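You operate a simulated robot arm through the tools that you are given. There is no shell and no other tool.

The job below is to be done with a simulated robot arm. You get a single attempt, and the scene is never put back.

Task
Vent the air from the bowl, then pump back up to 4 bar.
Fine: open the hold knob to pump and shut it after.
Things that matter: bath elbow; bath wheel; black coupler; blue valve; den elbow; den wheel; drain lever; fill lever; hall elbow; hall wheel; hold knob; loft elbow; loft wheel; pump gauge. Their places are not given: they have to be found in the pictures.

It is judged by the outcome, as a careful person would: the job done as asked, and still so three seconds after it is handed in. It fails if anything else is knocked over, pushed out of place, dropped, spilled or broken.

Robot
A 6-joint arm with a two-finger gripper, fixed in place. Base frame: the origin is on the floor under the middle of its stand, x ahead of it, y to its left, z up. Units: mm, degrees, N and s.
It reaches about 1637 mm from its shoulder. Its first joint turns from -166.0 to 166.0 degrees. Payload 3.43 kg.
The TCP is the grasp point between the finger pads, 20 mm short of the fingertips. In the tool frame z runs along the fingers and y along their closing line. The gripper opens to 190 mm; its body begins 248 mm behind the TCP.
Orientation is that of the tool frame in the base frame, as a unit quaternion [w, x, y, z]. With the fingers straight down and closing along the base's y, the tool's x points along the base's -x, its y along +y and its z along -z.

Tools
- The arm moves only by the tool drive_tool. Its argument "plan" is a list of rows, each a list of 6 numbers: the shift along the tool's x, y, z in mm, then the turn, a rotation vector about the tool's x, y, z in degrees. In form: [[dx, dy, dz, rx, ry, rz], ...]. A call has 1 to 20 rows; each row shifts and turns the commanded pose from where the row before left it, along the tool's axes as they then stand. "fingers" is the closure, from 0 (fully open) to 1 (shut), set as the call begins (left out, the last holds). Each row takes 0.2 s and may step no farther than 50 mm and 8.6 degrees from the row before; otherwise, or with a gripper value out of range, the whole call is refused. A pose out of reach is approached as far as the arm can. The call stops where the force on the tool passes 40 N (or 10 N more than at its start, if that is more) or the arm is blocked; 0.2 s more then pass. The fingers move at their own pace (about 45 mm/s each) and stop on an object; they squeeze with about 40 N. The grip force told is the motor's: it shows also when the fingers shut on nothing. Time passes only in rows, and 0.2 s behind the last, so rows that do not move let the fingers close. The reply holds the time, the measured pose of the TCP, the force on the tool along the base axes, the opening and the grip force, in the units named above and with some noise, with the torque about the TCP (base axes, N m) and any sound that the robot's microphone picked up.
- Cameras (640 x 400 px; columns grow to the right, rows downward): "scene" is fixed at [419.7, -507, 1274.8]; the picture's right is [0.91, -0.42, 0.00], its down [-0.22, -0.46, -0.86] and it looks along [0.36, 0.78, -0.51] (base axes); focal length 314 px, centre (320, 200). "wrist" rides on the gripper at [70, -8, -288] in the tool frame; the picture's right is [0.12, 0.99, 0.00], its down [-0.96, 0.12, -0.25] and it looks along [-0.25, 0.03, 0.97] (tool axes); focal length 261 px, centre (320, 200).
- get_image(camera): a new picture of that camera. It takes no simulated time.
- slide_trunk(by): slides the trunk up (or, below 0, down) by that many mm; the arm rides with it, the base frame stays. It gives what a move gives, with no picture.
- locate(camera, pixels): for up to 12 pixels [column, row] of the newest picture of that camera ("zoom" is the newest enlarged one), the place [x, y, z] in the base frame of the surface seen there, good to about 3 mm, but the place of the scene camera against the robot may be out by one fixed shift of up to 25 mm in any direction. It takes no simulated time.
- zoom(camera, box): a new picture of the part [left, top, right, bottom] of that camera's present view, enlarged. It takes no simulated time.
- job_done(): hands the job in; it is judged then, once.

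Open the gripper and draw the arm clear of the work before you hand the job in, unless the task says otherwise.

The tools are called as name(argument=value, ...) on one line, values as JSON. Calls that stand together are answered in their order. drive_tool: Moves the arm, as the interface text tells. Its arguments: {"type":"object","properties":{"plan":{"type":"array"},"fingers":{"type":"number"}},"required":["plan"]} The other tools are called the same way: slide_trunk (by) moves the trunk up or down; get_image (camera) takes a picture; locate (camera, pixels) gives the place of the surface under pixels of a picture; zoom (camera, box) takes an enlarged picture of a part of a camera's view; job_done () hands the job in.

At the start:

```text
t: 0.0
eef_pos: [710.4, -106.1, 1114.9]
orientation: [0.0, 0.001, 1.0, 0.0]
contact_force: [0.7, -0.9, -0.7]
wrist_torque: [0.01, -0.02, -0.02]
gripper_width: 190.0
finger_force: 0.0
trunk travel left (down, up): [-150.0, 90.0]
```

scene: 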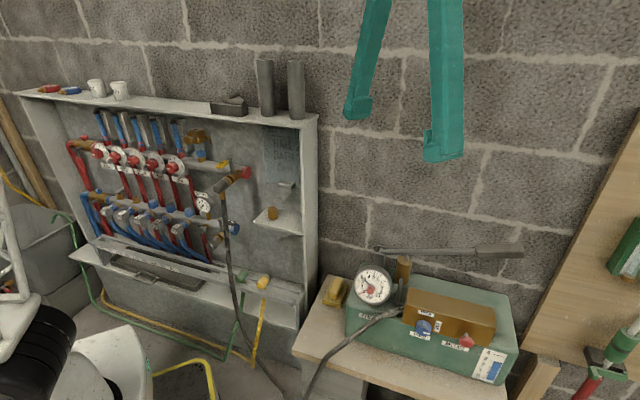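
wrist: 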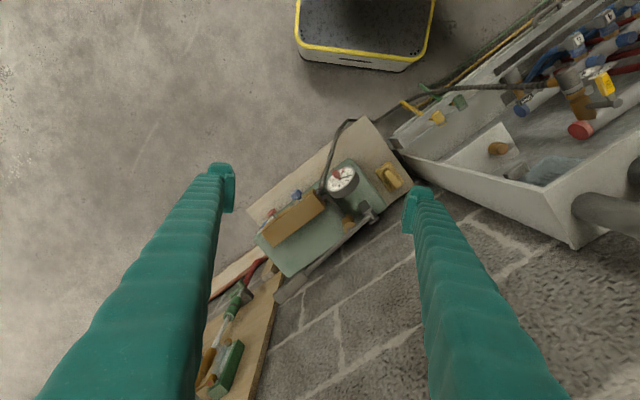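

I start by enlarging the manifold cabinet (about columns 60-320) and the test pump (about columns 320-530) in the scene view to read labels.

zoom(camera="scene", box=[60, 90, 320, 290])

zoom(camera="scene", box=[320, 230, 540, 390])

zoom(camera="scene", box=[170, 140, 270, 260])

zoom(camera="scene", box=[70, 90, 200, 180])

```text
2.00 times, centred on (190, 190) of scene
```

zoom: 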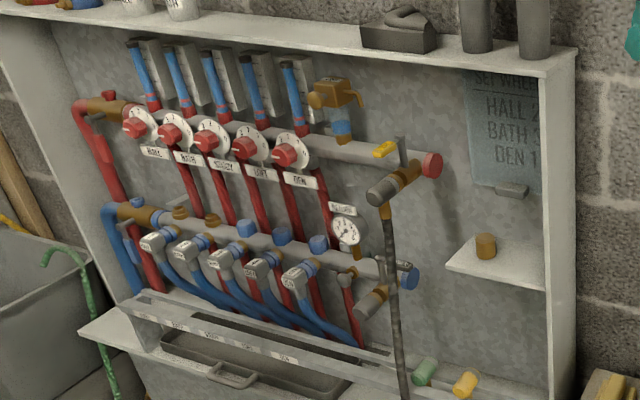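

```text
2.50 times, centred on (430, 310) of scene
```

zoom: 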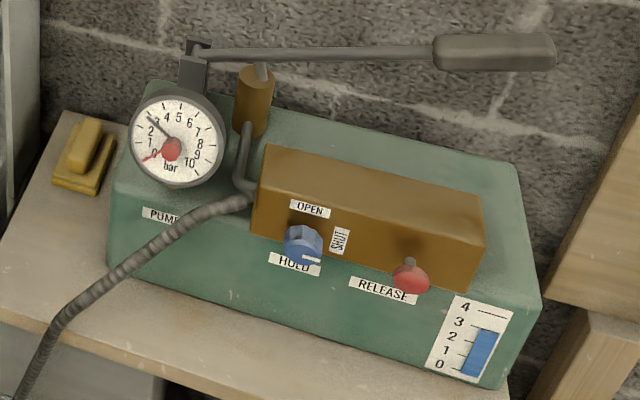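

```text
3.33 times, centred on (220, 200) of scene
```

zoom: 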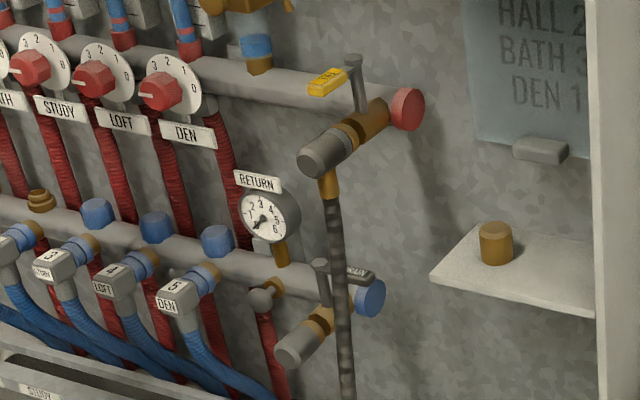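

```text
4.44 times, centred on (135, 135) of scene
```

zoom: 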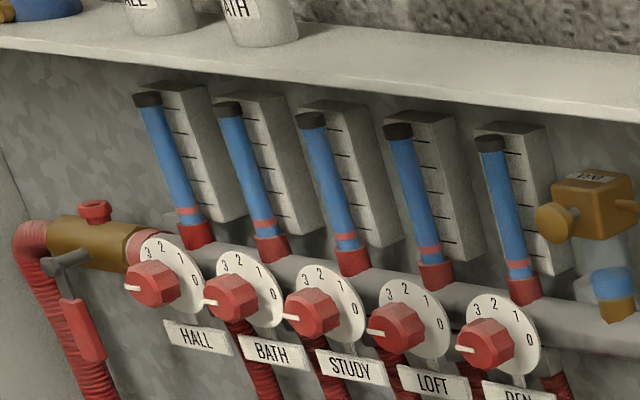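

The vent with its bowl sits at about (196,140), the fill lever at (222,165), the pump at (430,310). I zoom tighter on each to see the knob positions and levels.

zoom(camera="scene", box=[176, 118, 226, 168])

zoom(camera="scene", box=[205, 150, 265, 190])

zoom(camera="scene", box=[350, 255, 400, 310])

zoom(camera="scene", box=[400, 290, 480, 355])

zoom(camera="scene", box=[255, 115, 320, 210])

zoom(camera="scene", box=[60, 180, 240, 280])

```text
8.00 times, centred on (201, 143) of scene
```

zoom: 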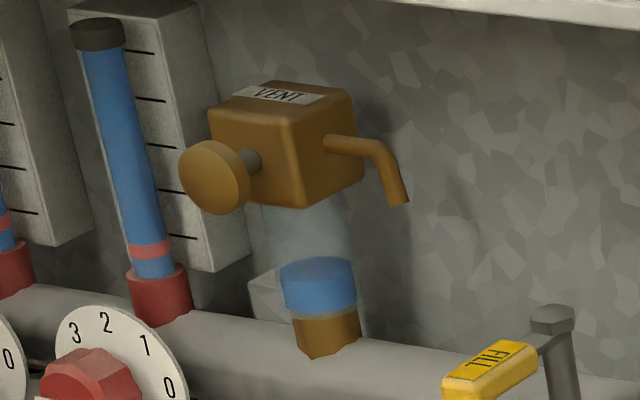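

```text
10.00 times, centred on (235, 170) of scene
```

zoom: 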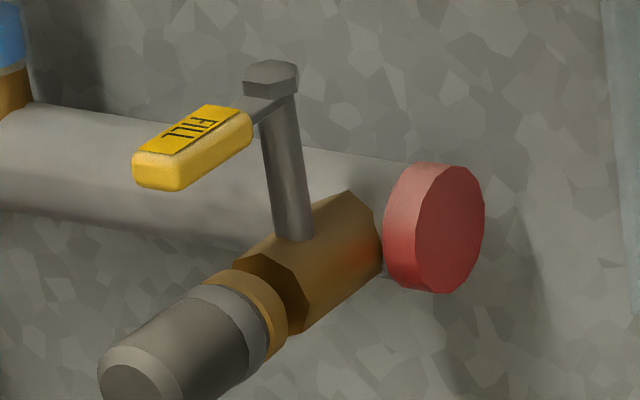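

```text
7.27 times, centred on (375, 282) of scene
```

zoom: 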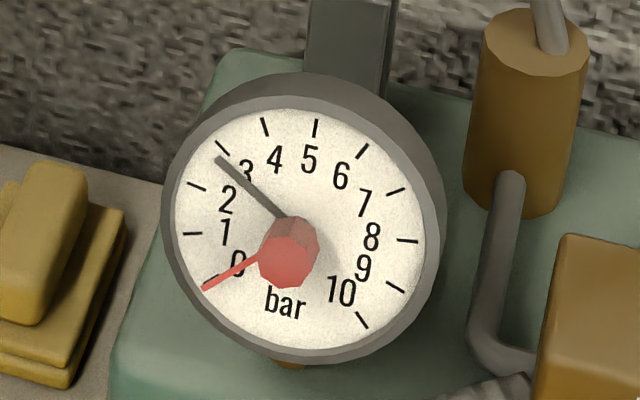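

```text
6.15 times, centred on (440, 322) of scene
```

zoom: 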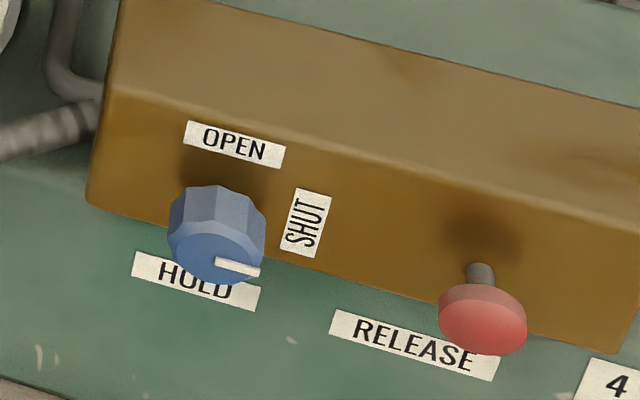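

```text
4.21 times, centred on (288, 162) of scene
```

zoom: 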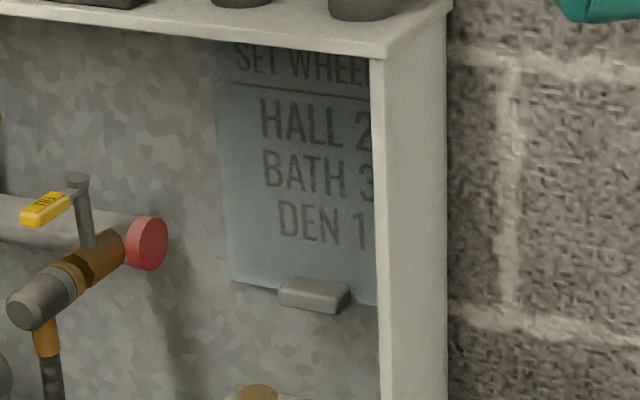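

```text
3.56 times, centred on (150, 230) of scene
```

zoom: 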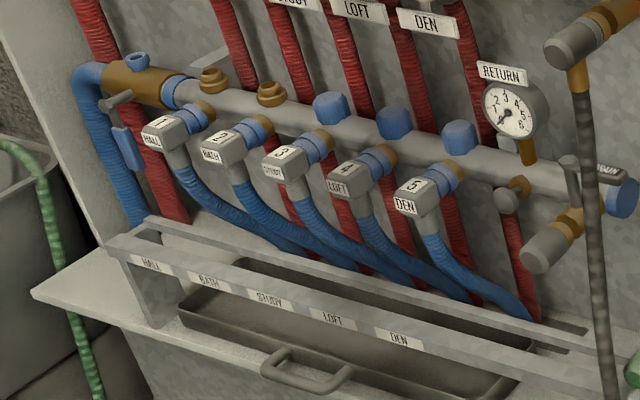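

The bowl at (203,152) has water only in its lower third, the gauge reads about 3 bar and the hold knob's mark points to SHUT. I locate the key parts in the scene view: vent knob, vent box, bowl, fill lever, cabinet edges, pump knobs and pump handle.

get_image(camera="scene")

locate(camera="scene", pixels=[[193, 140], [200, 140], [200, 130], [208, 139], [225, 143], [207, 156], [226, 163], [222, 178], [240, 135], [300, 200], [232, 212], [203, 205]])

locate(camera="scene", pixels=[[425, 330], [436, 329], [465, 341], [375, 285], [384, 251], [403, 265], [440, 250], [475, 252], [500, 251], [522, 250], [450, 310], [450, 350]])

```text
taken
```

scene: 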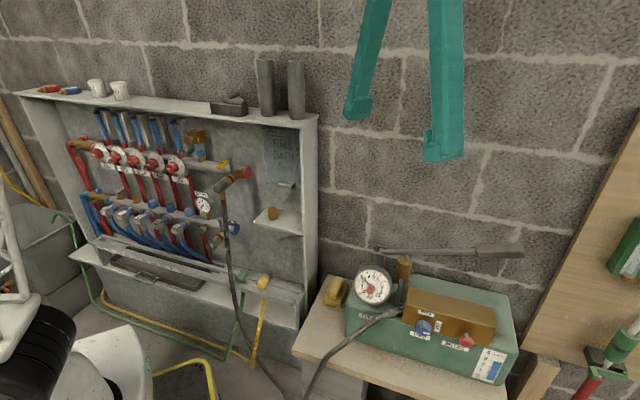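

```text
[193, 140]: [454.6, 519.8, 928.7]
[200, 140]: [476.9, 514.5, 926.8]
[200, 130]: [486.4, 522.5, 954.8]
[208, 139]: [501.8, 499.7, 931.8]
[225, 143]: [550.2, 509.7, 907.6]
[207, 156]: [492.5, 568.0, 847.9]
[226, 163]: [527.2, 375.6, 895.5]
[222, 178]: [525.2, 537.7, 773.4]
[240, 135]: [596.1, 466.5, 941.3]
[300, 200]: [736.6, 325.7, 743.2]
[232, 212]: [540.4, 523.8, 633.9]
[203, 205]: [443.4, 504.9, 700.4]
```

```text
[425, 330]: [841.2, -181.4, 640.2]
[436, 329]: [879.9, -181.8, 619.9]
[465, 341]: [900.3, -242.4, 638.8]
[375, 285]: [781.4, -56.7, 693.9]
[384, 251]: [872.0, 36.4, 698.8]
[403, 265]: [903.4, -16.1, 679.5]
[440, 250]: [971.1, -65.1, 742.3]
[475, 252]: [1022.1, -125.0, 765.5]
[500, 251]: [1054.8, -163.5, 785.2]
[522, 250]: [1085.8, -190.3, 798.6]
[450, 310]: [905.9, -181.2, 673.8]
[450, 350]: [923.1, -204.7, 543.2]
```

Cabinet and pump both face roughly 45° toward the robot. I gather more precise geometry around the vent by locating in a zoomed picture.

zoom(camera="scene", box=[166, 98, 246, 178])

```text
5.00 times, centred on (206, 138) of scene
```

zoom: 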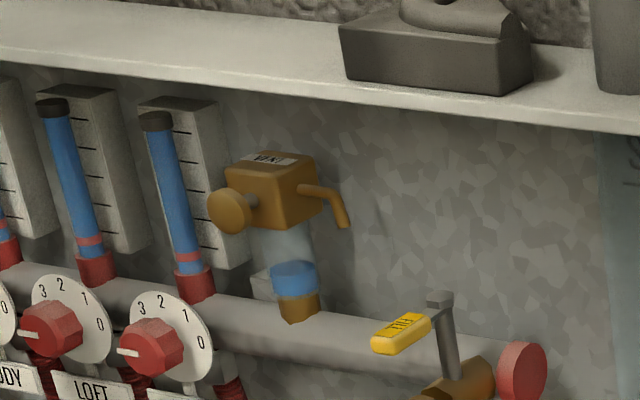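

In this enlarged view the vent knob disc is at (229,211), box at (265,200), spout (338,212), DEN tube at (172,190), fill handle (400,333). I locate these.

locate(camera="zoom", pixels=[[229, 211], [229, 193], [226, 228], [265, 207], [262, 165], [305, 195], [342, 222], [157, 125], [180, 230], [298, 275], [385, 150], [560, 180]])

locate(camera="zoom", pixels=[[400, 333], [440, 300], [330, 345], [155, 345], [520, 370], [455, 385], [300, 90], [120, 60], [210, 150], [230, 250], [300, 308], [540, 118]])

```text
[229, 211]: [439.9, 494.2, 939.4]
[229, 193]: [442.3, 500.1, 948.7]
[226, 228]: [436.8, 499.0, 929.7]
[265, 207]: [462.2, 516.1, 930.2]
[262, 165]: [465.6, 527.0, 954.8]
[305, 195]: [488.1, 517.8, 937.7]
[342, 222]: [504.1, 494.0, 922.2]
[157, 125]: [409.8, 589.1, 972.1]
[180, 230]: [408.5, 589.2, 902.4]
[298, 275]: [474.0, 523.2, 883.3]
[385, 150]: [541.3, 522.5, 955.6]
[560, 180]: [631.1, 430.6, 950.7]
```

```text
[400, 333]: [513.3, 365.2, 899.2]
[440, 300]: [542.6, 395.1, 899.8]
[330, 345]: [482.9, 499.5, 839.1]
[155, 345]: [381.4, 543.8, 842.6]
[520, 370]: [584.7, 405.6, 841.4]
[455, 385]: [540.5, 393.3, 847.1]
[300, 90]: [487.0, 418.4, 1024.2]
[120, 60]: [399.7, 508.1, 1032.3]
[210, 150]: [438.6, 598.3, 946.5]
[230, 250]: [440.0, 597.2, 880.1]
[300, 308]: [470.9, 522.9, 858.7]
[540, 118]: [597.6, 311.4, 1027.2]
```

Back panel lies at about d=752 mm along the 45° direction, with the vent knob disc near (440,494,939) facing the robot. I first yaw the tool 45° and slide along the wall direction (staying well in front of the cabinet) toward the vent.

drive_tool(plan=[[0, 0, 0, 0, 0, -7.5], [0, 0, 0, 0, 0, -7.5], [0, 0, 0, 0, 0, -7.5], [0, 0, 0, 0, 0, -7.5], [0, 0, 0, 0, 0, -7.5], [0, 0, 0, 0, 0, -7.5], [0, 47, 0, 0, 0, 0], [0, 47, 0, 0, 0, 0], [0, 47, 0, 0, 0, 0], [0, 47, 0, 0, 0, 0], [0, 47, 0, 0, 0, 0], [0, 47, 0, 0, 0, 0], [0, 47, 0, 0, 0, 0], [0, 47, 0, 0, 0, 0], [0, 47, 0, 0, 0, 0], [0, 47, 0, 0, 0, 0]])

```text
t: 3.4
eef_pos: [375.8, 229.3, 1114.6]
orientation: [0.0, -0.383, 0.924, 0.0]
contact_force: [0.4, 0.4, 0.2]
wrist_torque: [-0.02, 0.09, -0.01]
gripper_width: 190.1
finger_force: 0.0
trunk travel left (down, up): [-150.0, 90.0]
```

Pose as commanded: TCP (376,229,1115), 45° yaw. Next I pitch the fingers up to horizontal toward the cabinet while sliding further along the wall.

drive_tool(plan=[[0, 13, 0, 0, -8.1818, 0], [0, 13, 0, 0, -8.1818, 0], [0, 13, 0, 0, -8.1818, 0], [0, 13, 0, 0, -8.1818, 0], [0, 13, 0, 0, -8.1818, 0], [0, 13, 0, 0, -8.1818, 0], [0, 13, 0, 0, -8.1818, 0], [0, 13, 0, 0, -8.1818, 0], [0, 13, 0, 0, -8.1818, 0], [0, 13, 0, 0, -8.1818, 0], [0, 13, 0, 0, -8.1818, 0]])

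```text
t: 6.0
eef_pos: [450.5, -5.5, 1234.8]
orientation: [0.694, 0.1, 0.706, -0.097]
contact_force: [-0.2, 0.0, 0.4]
wrist_torque: [0.05, -0.03, 0.0]
gripper_width: 189.9
finger_force: 0.0
out of reach, approached as far as the arm can: row 9, 10, 11
trunk travel left (down, up): [-150.0, 90.0]
stopped in row 11: the arm was blocked; the commanded pose is now the measured one
```

The arm hit its inner reach limit during the pitch and ended at (450,-6,1235) with fingers horizontal. I look at both cameras to see the state.

get_image(camera="scene")

get_image(camera="wrist")

```text
taken
```

scene: 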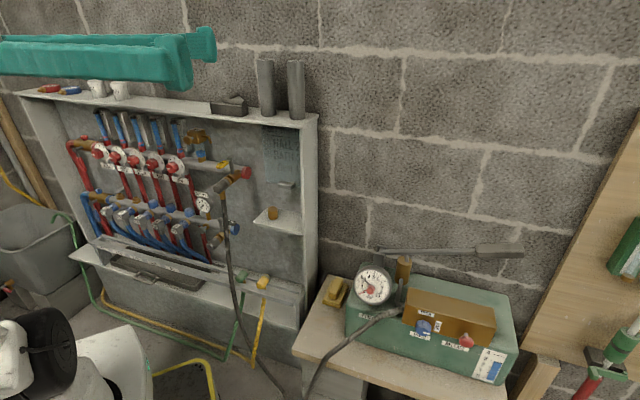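

```text
taken
```

wrist: 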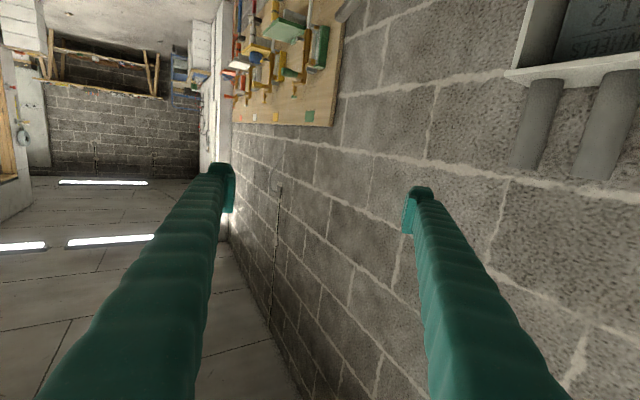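

Nothing was disturbed; the arm just folded too far. I look at the robot's own body at lower left (0-220, 220-400) to understand its geometry, and locate points on it.

zoom(camera="scene", box=[0, 250, 240, 400])

locate(camera="scene", pixels=[[10, 340], [40, 345], [110, 370], [70, 335], [130, 340], [140, 380], [90, 380], [200, 45], [190, 70], [20, 50], [20, 390], [150, 395]])

```text
2.67 times, centred on (120, 325) of scene
```

zoom: 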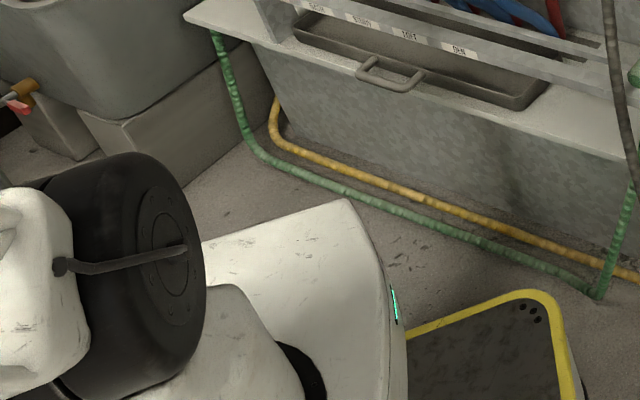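

```text
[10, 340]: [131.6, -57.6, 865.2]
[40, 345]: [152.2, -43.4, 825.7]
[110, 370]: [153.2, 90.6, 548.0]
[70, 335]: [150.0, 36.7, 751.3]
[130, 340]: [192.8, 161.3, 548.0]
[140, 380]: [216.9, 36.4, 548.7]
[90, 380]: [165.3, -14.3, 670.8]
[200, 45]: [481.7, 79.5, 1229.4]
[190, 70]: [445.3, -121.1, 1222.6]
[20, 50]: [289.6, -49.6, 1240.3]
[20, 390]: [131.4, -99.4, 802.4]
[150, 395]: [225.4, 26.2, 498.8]
```

The robot's shoulder is about z≈770 close to the base axis, so a lower trunk gives more room to point at the vent. I slide the trunk down 150 mm (nothing is under the hand, which is at z≈1235 over free floor).

slide_trunk(by=-150)

```text
t: 7.8
eef_pos: [451.7, -5.7, 1084.1]
orientation: [0.695, 0.1, 0.705, -0.097]
contact_force: [-0.5, -0.3, -0.6]
wrist_torque: [-0.02, -0.02, -0.01]
gripper_width: 189.9
finger_force: 0.0
trunk travel left (down, up): [0.0, 240.0]
```

Trunk is down and TCP is at (452,-6,1084). I now move the hand outward along its fingers while pitching 45° down, keeping the wrist away from the base axis before yawing to the cabinet.

drive_tool(plan=[[0, 0, 40, 0, 7.5, 0], [0, 0, 40, 0, 7.5, 0], [0, 0, 40, 0, 7.5, 0], [0, 0, 40, 0, 7.5, 0], [0, 0, 40, 0, 7.5, 0], [0, 0, 40, 0, 7.5, 0]])

```text
t: 8.9
eef_pos: [462.0, 393.9, 1041.2]
orientation: [0.435, -0.259, 0.852, 0.134]
contact_force: [-50.7, -36.7, 15.8]
wrist_torque: [1.45, 0.86, 6.8]
gripper_width: 190.3
finger_force: 0.3
trunk travel left (down, up): [0.0, 240.0]
stopped in row 5: the force on the tool passed its limit at 423 N (the readings are from after the stop); the commanded pose is now the measured one
```

The arm swung unexpectedly to (462,394,1041) and stopped on contact (~60 N now). I check both pictures immediately to see what is touching.

get_image(camera="scene")

get_image(camera="wrist")

```text
taken
```

scene: 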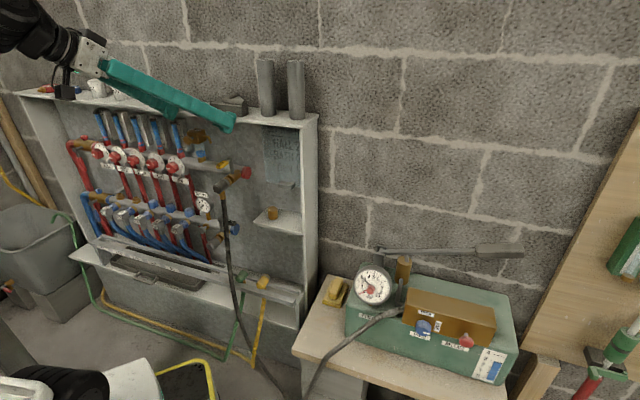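

```text
taken
```

wrist: 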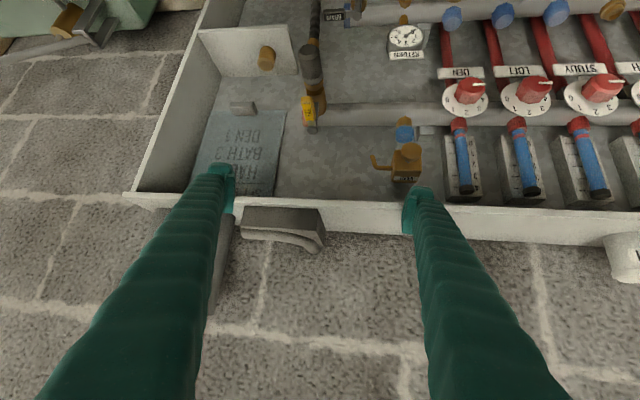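

Fingertips are resting against the shelf's front edge; items on the shelf (228,106), (265,85), (297,90) still look in place. I back off straight along the fingers in small steps.

drive_tool(plan=[[0, 0, -15, 0, 0, 0], [0, 0, -20, 0, 0, 0]])

```text
t: 9.5
eef_pos: [440.2, 379.7, 1058.8]
orientation: [0.434, -0.26, 0.852, 0.133]
contact_force: [-0.7, 0.6, 0.4]
wrist_torque: [-0.01, 0.03, -0.04]
gripper_width: 190.1
finger_force: 0.1
trunk travel left (down, up): [0.0, 240.0]
```

Contact is gone and the pose follows commands again. I retreat further along the fingers and check the shelf for damage.

drive_tool(plan=[[0, 0, -30, 0, 0, 0], [0, 0, -30, 0, 0, 0]])

get_image(camera="wrist")

zoom(camera="scene", box=[20, 50, 330, 240])

```text
t: 10.1
eef_pos: [399.8, 353.0, 1094.0]
orientation: [0.433, -0.26, 0.853, 0.133]
contact_force: [-1.0, 1.3, -0.2]
wrist_torque: [-0.08, -0.06, -0.04]
gripper_width: 190.0
finger_force: 0.1
trunk travel left (down, up): [0.0, 240.0]
```

```text
taken
```

wrist: 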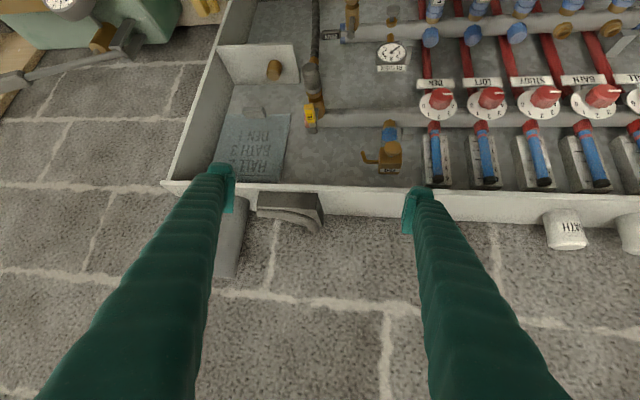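

```text
2.06 times, centred on (175, 145) of scene
```

zoom: 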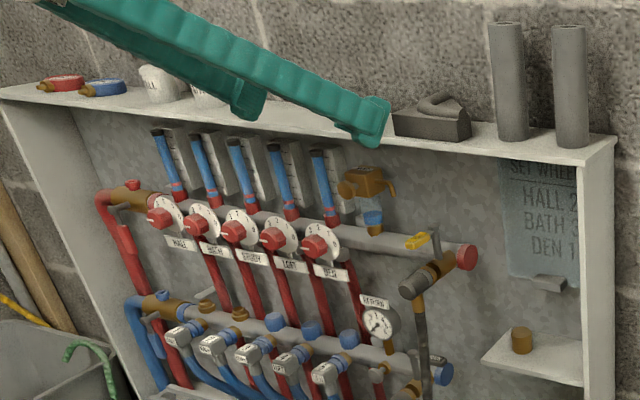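

Everything appears undisturbed. I compare the initial enlarged view of the same region to be sure.

zoom(camera="scene", box=[60, 90, 320, 290])

```text
2.00 times, centred on (190, 190) of scene
```

zoom: 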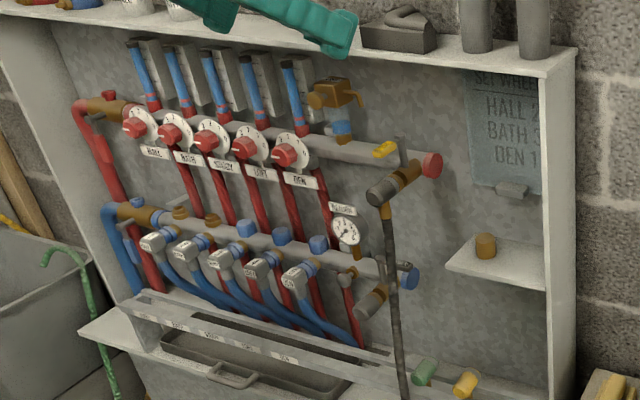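

The scene matches the start. Now the wrist camera sees the vent at about (388,155); I enlarge that and get accurate positions.

zoom(camera="wrist", box=[300, 80, 460, 220])

```text
2.86 times, centred on (380, 150) of wrist
```

zoom: 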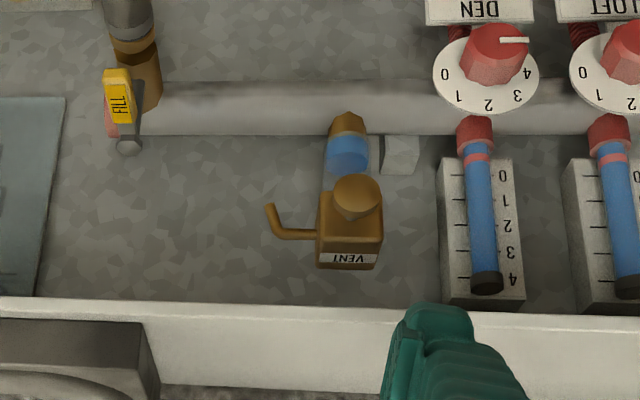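

Vent knob disc is at (357,197) of the enlarged picture, box front (348,240), spout (272,215). I locate these plus fill lever and shelf edge.

locate(camera="zoom", pixels=[[357, 190], [340, 190], [374, 190], [357, 178], [357, 212], [328, 230], [348, 260], [272, 215], [348, 155], [118, 95], [130, 148], [250, 312]])

locate(camera="zoom", pixels=[[250, 302], [250, 370], [485, 285], [478, 130], [200, 240], [100, 260], [300, 230], [495, 50], [430, 320], [150, 360], [345, 125], [250, 120]])

```text
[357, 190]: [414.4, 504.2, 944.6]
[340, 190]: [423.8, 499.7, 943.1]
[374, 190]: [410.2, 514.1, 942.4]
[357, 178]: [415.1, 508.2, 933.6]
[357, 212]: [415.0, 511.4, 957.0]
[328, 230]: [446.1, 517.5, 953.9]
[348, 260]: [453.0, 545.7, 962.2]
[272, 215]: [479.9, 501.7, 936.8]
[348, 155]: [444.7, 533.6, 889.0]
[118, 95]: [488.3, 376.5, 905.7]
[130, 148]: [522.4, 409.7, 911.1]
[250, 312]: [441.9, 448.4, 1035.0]
```

```text
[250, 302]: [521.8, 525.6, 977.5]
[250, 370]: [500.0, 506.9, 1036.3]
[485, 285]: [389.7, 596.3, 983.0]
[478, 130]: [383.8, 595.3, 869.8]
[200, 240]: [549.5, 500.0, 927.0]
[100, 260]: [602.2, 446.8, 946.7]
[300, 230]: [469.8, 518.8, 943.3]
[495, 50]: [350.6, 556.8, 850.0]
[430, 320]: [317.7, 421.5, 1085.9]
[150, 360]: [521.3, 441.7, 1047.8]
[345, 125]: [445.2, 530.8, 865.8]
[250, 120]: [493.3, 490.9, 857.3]
```

Accurate wrist measurements put the knob disc face centre near (417,506,945) (scene camera is off by about (-23,+11,+7)). I square the tool up to the wall (yaw 45°, 30° down), close the fingers to about 60 mm, and move to a point 100 mm in front of the knob.

drive_tool(plan=[[0, 0, 0, -4.45, 0, -3.25], [0, 0, 0, -4.45, 0, -3.25], [0, 0, 0, 0, -6.2, 0], [23.5, 32.2, 25.4, 0, 0, 0], [23.5, 32.2, 25.4, 0, 0, 0], [23.5, 32.2, 25.4, 0, 0, 0]], fingers=0.68)

get_image(camera="wrist")

get_image(camera="scene")

```text
t: 11.5
eef_pos: [362.9, 437.5, 989.2]
orientation: [0.462, -0.326, 0.803, 0.187]
contact_force: [-2.5, 2.3, 0.7]
wrist_torque: [-0.25, -0.38, -0.79]
gripper_width: 65.0
finger_force: 0.0
trunk travel left (down, up): [0.0, 240.0]
```

```text
taken
```

wrist: 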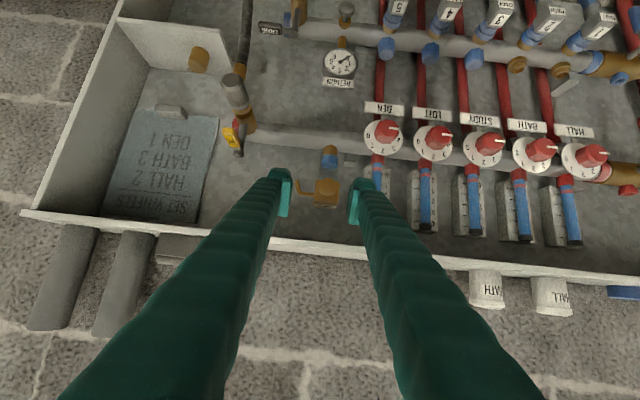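

```text
taken
```

scene: 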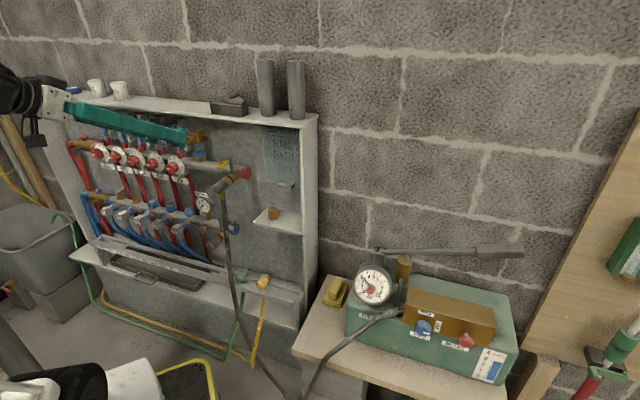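

The hand is in front of the vent, which shows at (325,190) between the fingertips. I wait one idle row to see whether the pose has settled.

drive_tool(plan=[[0, 0, 0, 0, 0, 0]])

zoom(camera="wrist", box=[250, 130, 410, 230])

```text
t: 11.9
eef_pos: [359.1, 440.9, 992.8]
orientation: [0.462, -0.329, 0.801, 0.19]
contact_force: [-0.7, -0.3, -0.3]
wrist_torque: [0.01, -0.03, 0.01]
gripper_width: 60.7
finger_force: 0.0
trunk travel left (down, up): [0.0, 240.0]
```

```text
4.00 times, centred on (330, 180) of wrist
```

zoom: 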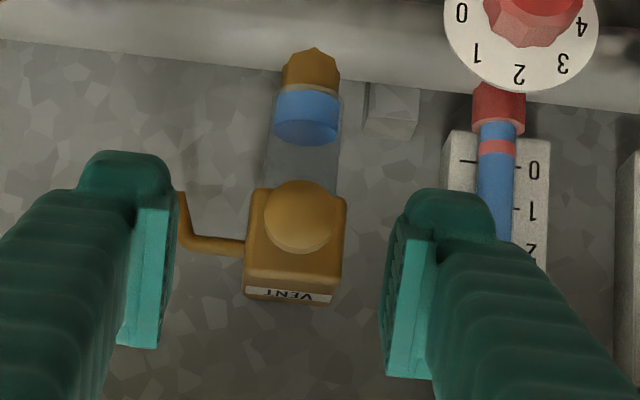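

The pose is settling. I relocate the knob precisely in this closer view: disc spans about (265-340, 180-252).

locate(camera="zoom", pixels=[[303, 215], [275, 218], [332, 215], [303, 190], [303, 242], [250, 270], [340, 270], [290, 275], [290, 295], [185, 215], [305, 120], [300, 165]])

drive_tool(plan=[[0, 0, 0, 0, 0, 0]])

```text
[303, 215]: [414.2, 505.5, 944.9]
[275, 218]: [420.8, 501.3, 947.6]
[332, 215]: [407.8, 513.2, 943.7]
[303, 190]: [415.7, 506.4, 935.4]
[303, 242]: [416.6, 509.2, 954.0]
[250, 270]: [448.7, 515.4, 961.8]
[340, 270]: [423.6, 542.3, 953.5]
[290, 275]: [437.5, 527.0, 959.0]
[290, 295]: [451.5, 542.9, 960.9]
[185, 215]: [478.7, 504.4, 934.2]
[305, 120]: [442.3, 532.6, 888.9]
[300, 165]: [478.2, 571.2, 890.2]
```

```text
t: 12.3
eef_pos: [360.1, 440.4, 994.5]
orientation: [0.463, -0.329, 0.8, 0.192]
contact_force: [-0.8, 0.2, -0.3]
wrist_torque: [-0.04, 0.0, -0.04]
gripper_width: 60.8
finger_force: 0.0
trunk travel left (down, up): [0.0, 240.0]
```

Knob centre is about a=-65, d=651, z=945 (i.e. (414.5,506,945)) and TCP is 97 mm short of it along the fingers. I advance in small steps with the fingers 60 mm open.

drive_tool(plan=[[0.2, 2, 20, 0, 0, 0], [0.2, 2, 20, 0, 0, 0], [0.2, 2, 20, 0, 0, 0], [0.2, 2, 15, 0, 0, 0], [0.1, 0.2, 10, 0, 0, 0], [0, 0, 5, 0, 0, 0], [0, 0, 0, 0, 0, 0]])

get_image(camera="wrist")

zoom(camera="wrist", box=[250, 130, 410, 230])

zoom(camera="scene", box=[150, 90, 250, 170])

```text
t: 13.9
eef_pos: [405.2, 503.6, 950.1]
orientation: [0.462, -0.331, 0.8, 0.192]
contact_force: [0.6, 0.2, -0.3]
wrist_torque: [0.01, -0.01, -0.02]
gripper_width: 60.8
finger_force: 0.1
trunk travel left (down, up): [0.0, 240.0]
```

```text
taken
```

wrist: 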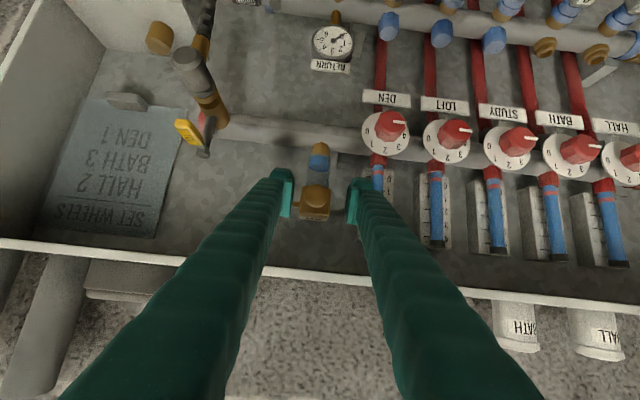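

```text
4.00 times, centred on (330, 180) of wrist
```

zoom: 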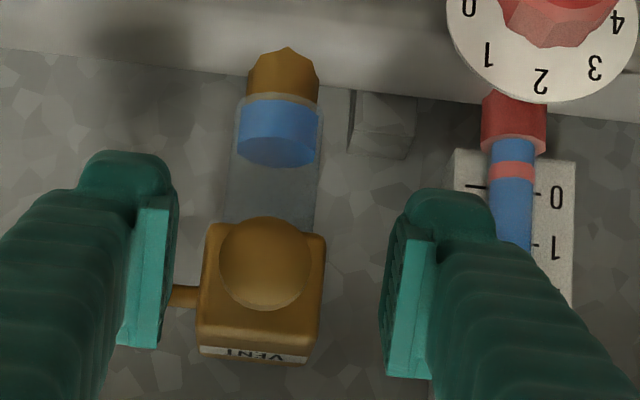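

```text
5.00 times, centred on (200, 130) of scene
```

zoom: 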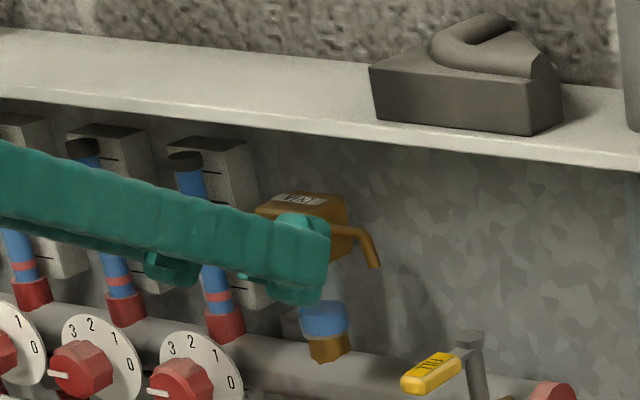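

TCP is 8 mm short and about 4.5 mm off to the left of the knob at (263,262). I correct sideways, advance 10 mm, and settle.

drive_tool(plan=[[0.2, -2.5, 5, 0, 0, 0], [0.1, -2, 5, 0, 0, 0], [0, 0, 0, 0, 0, 0], [0, 0, 0, 0, 0, 0]])

zoom(camera="wrist", box=[250, 130, 410, 230])

```text
t: 14.9
eef_pos: [413.9, 506.1, 945.4]
orientation: [0.462, -0.33, 0.8, 0.192]
contact_force: [0.5, 0.6, 0.2]
wrist_torque: [0.03, -0.01, -0.02]
gripper_width: 61.1
finger_force: 0.1
trunk travel left (down, up): [0.0, 240.0]
```

```text
4.00 times, centred on (330, 180) of wrist
```

zoom: 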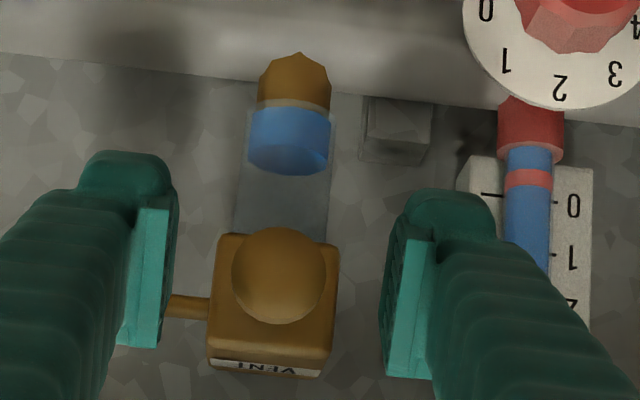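

The knob at (278,275) is centred between the pads. I close the fingers on it with idle rows.

drive_tool(plan=[[0, 0, 2, 0, 0, 0], [0, 0, 0, 0, 0, 0], [0, 0, 0, 0, 0, 0], [0, 0, 0, 0, 0, 0]], fingers=1.0)

zoom(camera="wrist", box=[250, 130, 410, 230])

```text
t: 15.9
eef_pos: [416.1, 506.9, 943.2]
orientation: [0.462, -0.329, 0.801, 0.191]
contact_force: [0.1, 1.0, -0.8]
wrist_torque: [-0.01, 0.02, 0.02]
gripper_width: 25.9
finger_force: 44.5
trunk travel left (down, up): [0.0, 240.0]
```

```text
4.00 times, centred on (330, 180) of wrist
```

zoom: 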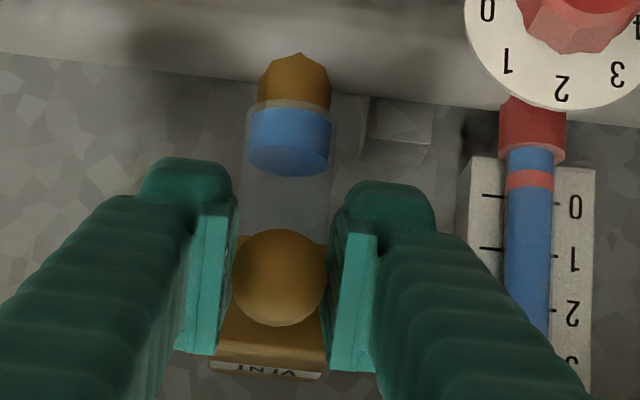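

The knob is held (26 mm, 44 N). I turn it counter-clockwise as seen from the front, about the wall normal, starting with 18°.

drive_tool(plan=[[0, 0, 0, 3, 0, -5.196], [0, 0, 0, 3, 0, -5.196], [0, 0, 0, 3, 0, -5.196], [0, 0, 0, 0, 0, 0]])

zoom(camera="wrist", box=[250, 130, 410, 230])

zoom(camera="scene", box=[350, 255, 400, 310])

```text
t: 16.9
eef_pos: [415.6, 506.1, 940.9]
orientation: [0.508, -0.398, 0.761, 0.062]
contact_force: [-17.5, 16.8, 8.7]
wrist_torque: [-0.18, 0.28, 0.08]
gripper_width: 25.4
finger_force: 45.2
trunk travel left (down, up): [0.0, 240.0]
```

```text
4.00 times, centred on (330, 180) of wrist
```

zoom: 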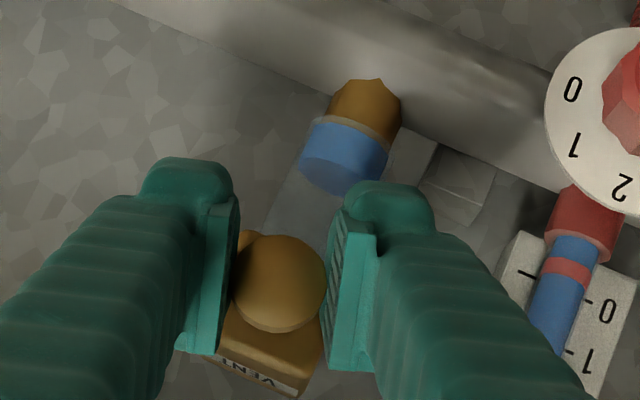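

```text
7.27 times, centred on (375, 282) of scene
```

zoom: 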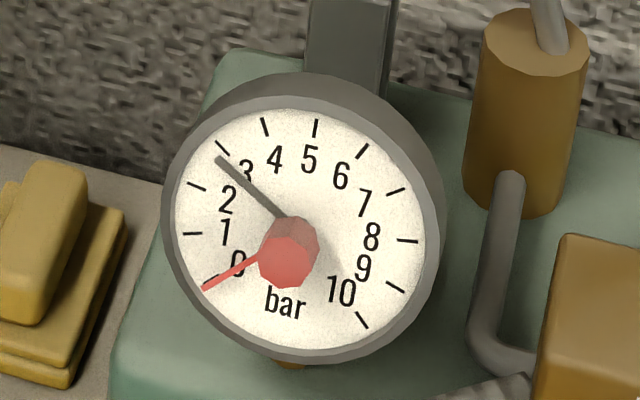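

Turning goes with small torque but a ~25 N side load (left/up) is building, so my pivot is slightly low/right of the knob axis. I nudge the hand 2 mm left/up to relieve it before turning more.

drive_tool(plan=[[-1.5, 1.3, -0.9, 0, 0, 0], [0, 0, 0, 0, 0, 0]])

zoom(camera="scene", box=[150, 90, 250, 170])

```text
t: 17.5
eef_pos: [415.5, 506.4, 941.1]
orientation: [0.507, -0.398, 0.762, 0.063]
contact_force: [-10.0, 10.6, -16.3]
wrist_torque: [-0.2, 0.3, 0.07]
gripper_width: 25.4
finger_force: 44.7
trunk travel left (down, up): [0.0, 240.0]
```

```text
5.00 times, centred on (200, 130) of scene
```

zoom: 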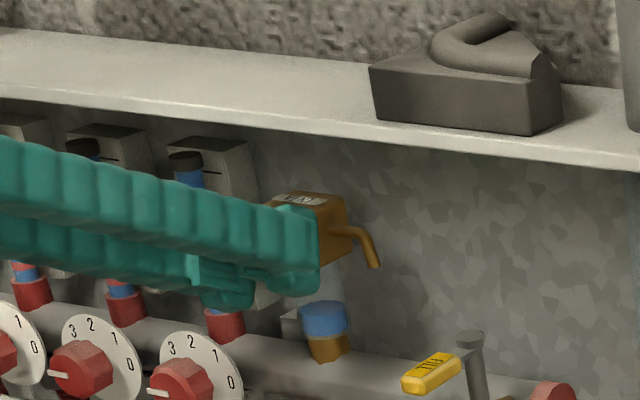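

The nudge over-corrected vertically (now about -16 N) while the sideways load dropped. I trim 1 mm down and 1.5 mm left, then turn a further 18°.

drive_tool(plan=[[0.42, 1.74, 0.24, 0, 0, 0], [0, 0, 0, 0, 0, 0]])

```text
t: 18.1
eef_pos: [415.0, 505.8, 941.8]
orientation: [0.509, -0.395, 0.762, 0.061]
contact_force: [5.0, -6.3, -22.9]
wrist_torque: [-0.24, 0.5, -0.31]
gripper_width: 25.6
finger_force: 45.2
trunk travel left (down, up): [0.0, 240.0]
```

Side load is nearly gone, but about -23 N vertical remains. I lower 1.3 mm and then check.

drive_tool(plan=[[1.2, -0.1, 0.7, 0, 0, 0], [0, 0, 0, 0, 0, 0]])

```text
t: 18.7
eef_pos: [415.0, 504.9, 942.2]
orientation: [0.509, -0.396, 0.761, 0.063]
contact_force: [18.4, -16.1, -19.7]
wrist_torque: [-0.07, 0.39, -0.36]
gripper_width: 25.5
finger_force: 44.9
trunk travel left (down, up): [0.0, 240.0]
```

The forces are still evolving between calls, suggesting slow settling. I idle two rows to see the steady value.

drive_tool(plan=[[0, 0, 0, 0, 0, 0], [0, 0, 0, 0, 0, 0]])

```text
t: 19.5
eef_pos: [414.6, 506.0, 942.2]
orientation: [0.509, -0.397, 0.761, 0.062]
contact_force: [24.8, -1.5, 6.1]
wrist_torque: [-0.14, 0.33, -0.25]
gripper_width: 25.5
finger_force: 45.0
trunk travel left (down, up): [0.0, 240.0]
stopped in row 2: the force on the tool passed its limit at 42 N (the readings are from after the stop); the commanded pose is now the measured one
```

The load swung and the command was reset to the measured pose. I idle again to see if it settles now.

drive_tool(plan=[[0, 0, 0, 0, 0, 0], [0, 0, 0, 0, 0, 0]])

zoom(camera="wrist", box=[250, 130, 410, 230])

zoom(camera="scene", box=[350, 255, 400, 310])

```text
t: 20.1
eef_pos: [414.4, 505.5, 941.2]
orientation: [0.509, -0.397, 0.761, 0.062]
contact_force: [25.4, -10.5, 8.5]
wrist_torque: [0.13, 0.06, -0.27]
gripper_width: 25.5
finger_force: 44.9
trunk travel left (down, up): [0.0, 240.0]
```

```text
4.00 times, centred on (330, 180) of wrist
```

zoom: 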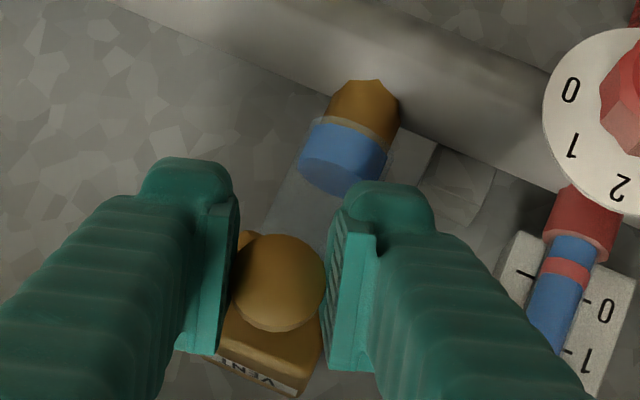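

```text
7.27 times, centred on (375, 282) of scene
```

zoom: 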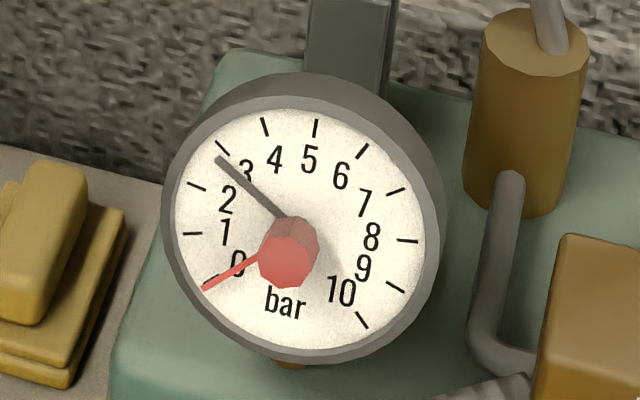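

A ~25 N push to the right remains, so I shift 1 mm right and continue turning by 12°.

drive_tool(plan=[[0, -1.0, 0, 0, 0, 0], [0, 0, 0, 3, 0, -5.196], [0, 0, 0, 3, 0, -5.196]])

```text
t: 20.9
eef_pos: [416.7, 505.8, 939.1]
orientation: [0.532, -0.437, 0.725, -0.025]
contact_force: [7.2, -8.1, 0.7]
wrist_torque: [0.4, 0.21, -0.12]
gripper_width: 25.6
finger_force: 44.8
trunk travel left (down, up): [0.0, 240.0]
```

At 30° of turn, loads are low (about 11 N). I keep turning another 18°.

drive_tool(plan=[[0, -0.4, 0, 3, 0, -5.196], [0, 0, 0, 3, 0, -5.196], [0, 0, 0, 3, 0, -5.196]])

zoom(camera="wrist", box=[250, 130, 410, 230])

zoom(camera="scene", box=[350, 255, 400, 310])

zoom(camera="scene", box=[150, 90, 250, 170])

```text
t: 21.7
eef_pos: [413.2, 507.0, 943.6]
orientation: [0.558, -0.489, 0.654, -0.151]
contact_force: [7.1, -5.0, -16.0]
wrist_torque: [0.25, 0.36, -0.05]
gripper_width: 25.5
finger_force: 44.8
trunk travel left (down, up): [0.0, 240.0]
```

```text
4.00 times, centred on (330, 180) of wrist
```

zoom: 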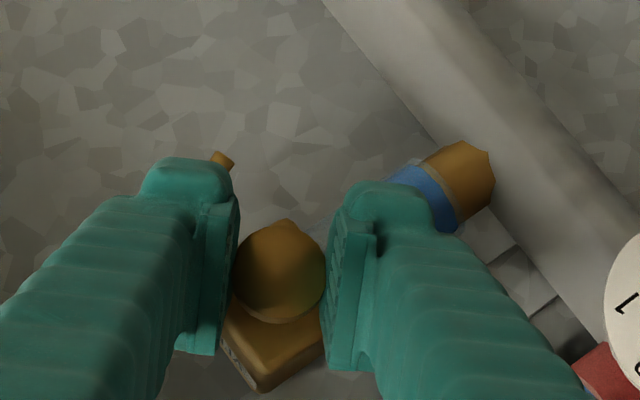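

```text
7.27 times, centred on (375, 282) of scene
```

zoom: 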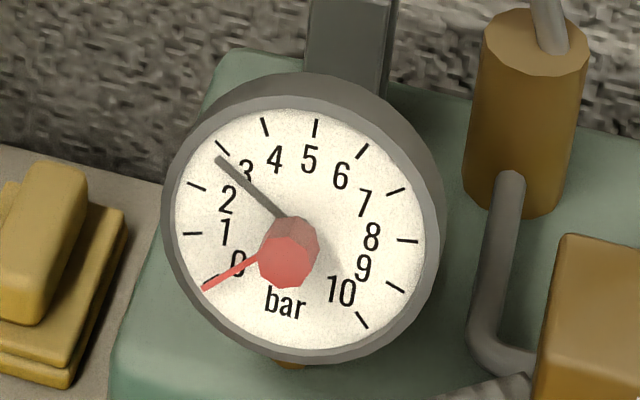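

```text
5.00 times, centred on (200, 130) of scene
```

zoom: 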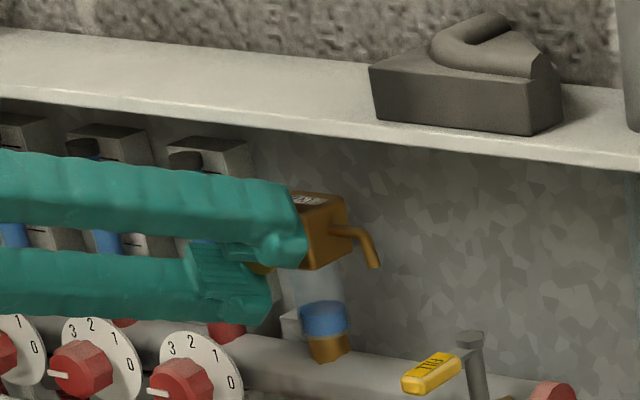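

At about 48° the bowl level (325,320) and gauge are unchanged, so I need to know if the knob really turns with the fingers. I enlarge the knob in the wrist view.

zoom(camera="wrist", box=[300, 180, 340, 220])

zoom(camera="scene", box=[185, 120, 225, 160])

```text
10.00 times, centred on (320, 200) of wrist
```

zoom: 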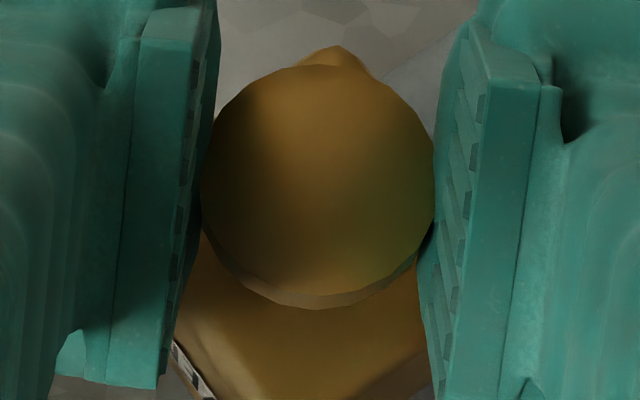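

```text
10.00 times, centred on (205, 140) of scene
```

zoom: 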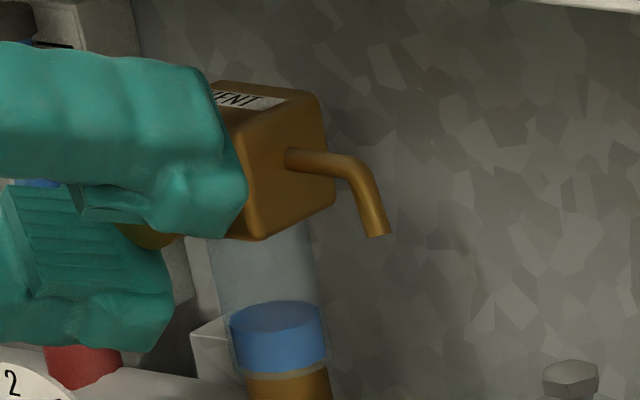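

The disc is a plain mushroom on a stem, like a push button, and turning shows no effect with constant torque (slipping). I test pushing it inward gently by 3 mm along the wall normal while still holding it.

drive_tool(plan=[[-0.75, 0, 1.3, 0, 0, 0], [-0.75, 0, 1.3, 0, 0, 0], [0, 0, 0, 0, 0, 0]])

zoom(camera="scene", box=[185, 120, 225, 160])

zoom(camera="scene", box=[350, 255, 400, 310])

```text
t: 22.5
eef_pos: [414.4, 509.1, 944.0]
orientation: [0.558, -0.489, 0.653, -0.151]
contact_force: [1.8, -4.2, 9.0]
wrist_torque: [0.25, 0.0, 0.03]
gripper_width: 25.3
finger_force: 45.6
trunk travel left (down, up): [0.0, 240.0]
```

```text
10.00 times, centred on (205, 140) of scene
```

zoom: 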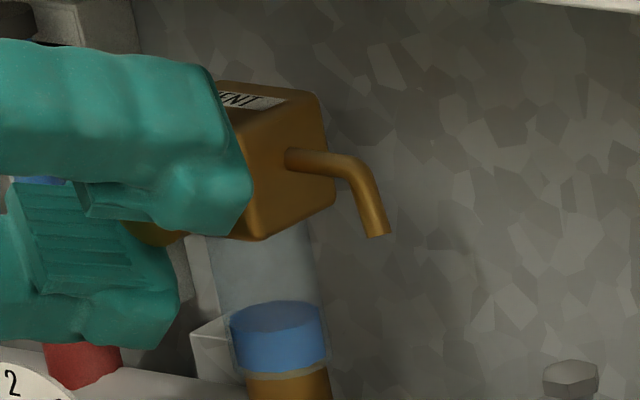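

```text
7.27 times, centred on (375, 282) of scene
```

zoom: 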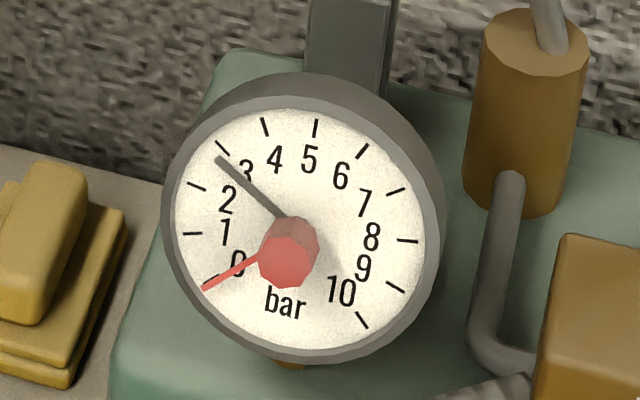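

It moved in over 2 mm with under 2 N resistance, consistent with a push plunger. I push 2 mm further and look for a response.

drive_tool(plan=[[-0.5, 0, 0.87, 0, 0, 0], [-0.5, 0, 0.87, 0, 0, 0], [0, 0, 0, 0, 0, 0]])

zoom(camera="wrist", box=[250, 130, 410, 230])

zoom(camera="scene", box=[350, 255, 400, 310])

```text
t: 23.3
eef_pos: [418.1, 509.6, 943.6]
orientation: [0.558, -0.489, 0.653, -0.153]
contact_force: [-0.6, -1.4, 20.4]
wrist_torque: [0.29, -0.14, 0.06]
gripper_width: 25.1
finger_force: 45.2
trunk travel left (down, up): [0.0, 240.0]
```

```text
4.00 times, centred on (330, 180) of wrist
```

zoom: 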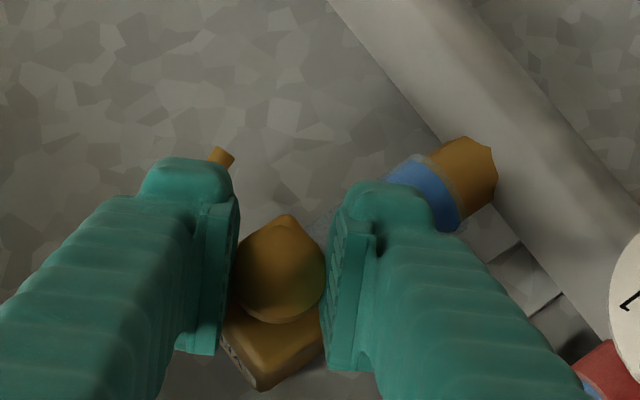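

```text
7.27 times, centred on (375, 282) of scene
```

zoom: 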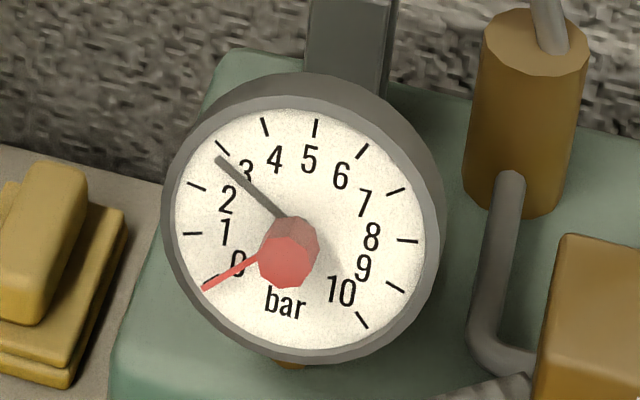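

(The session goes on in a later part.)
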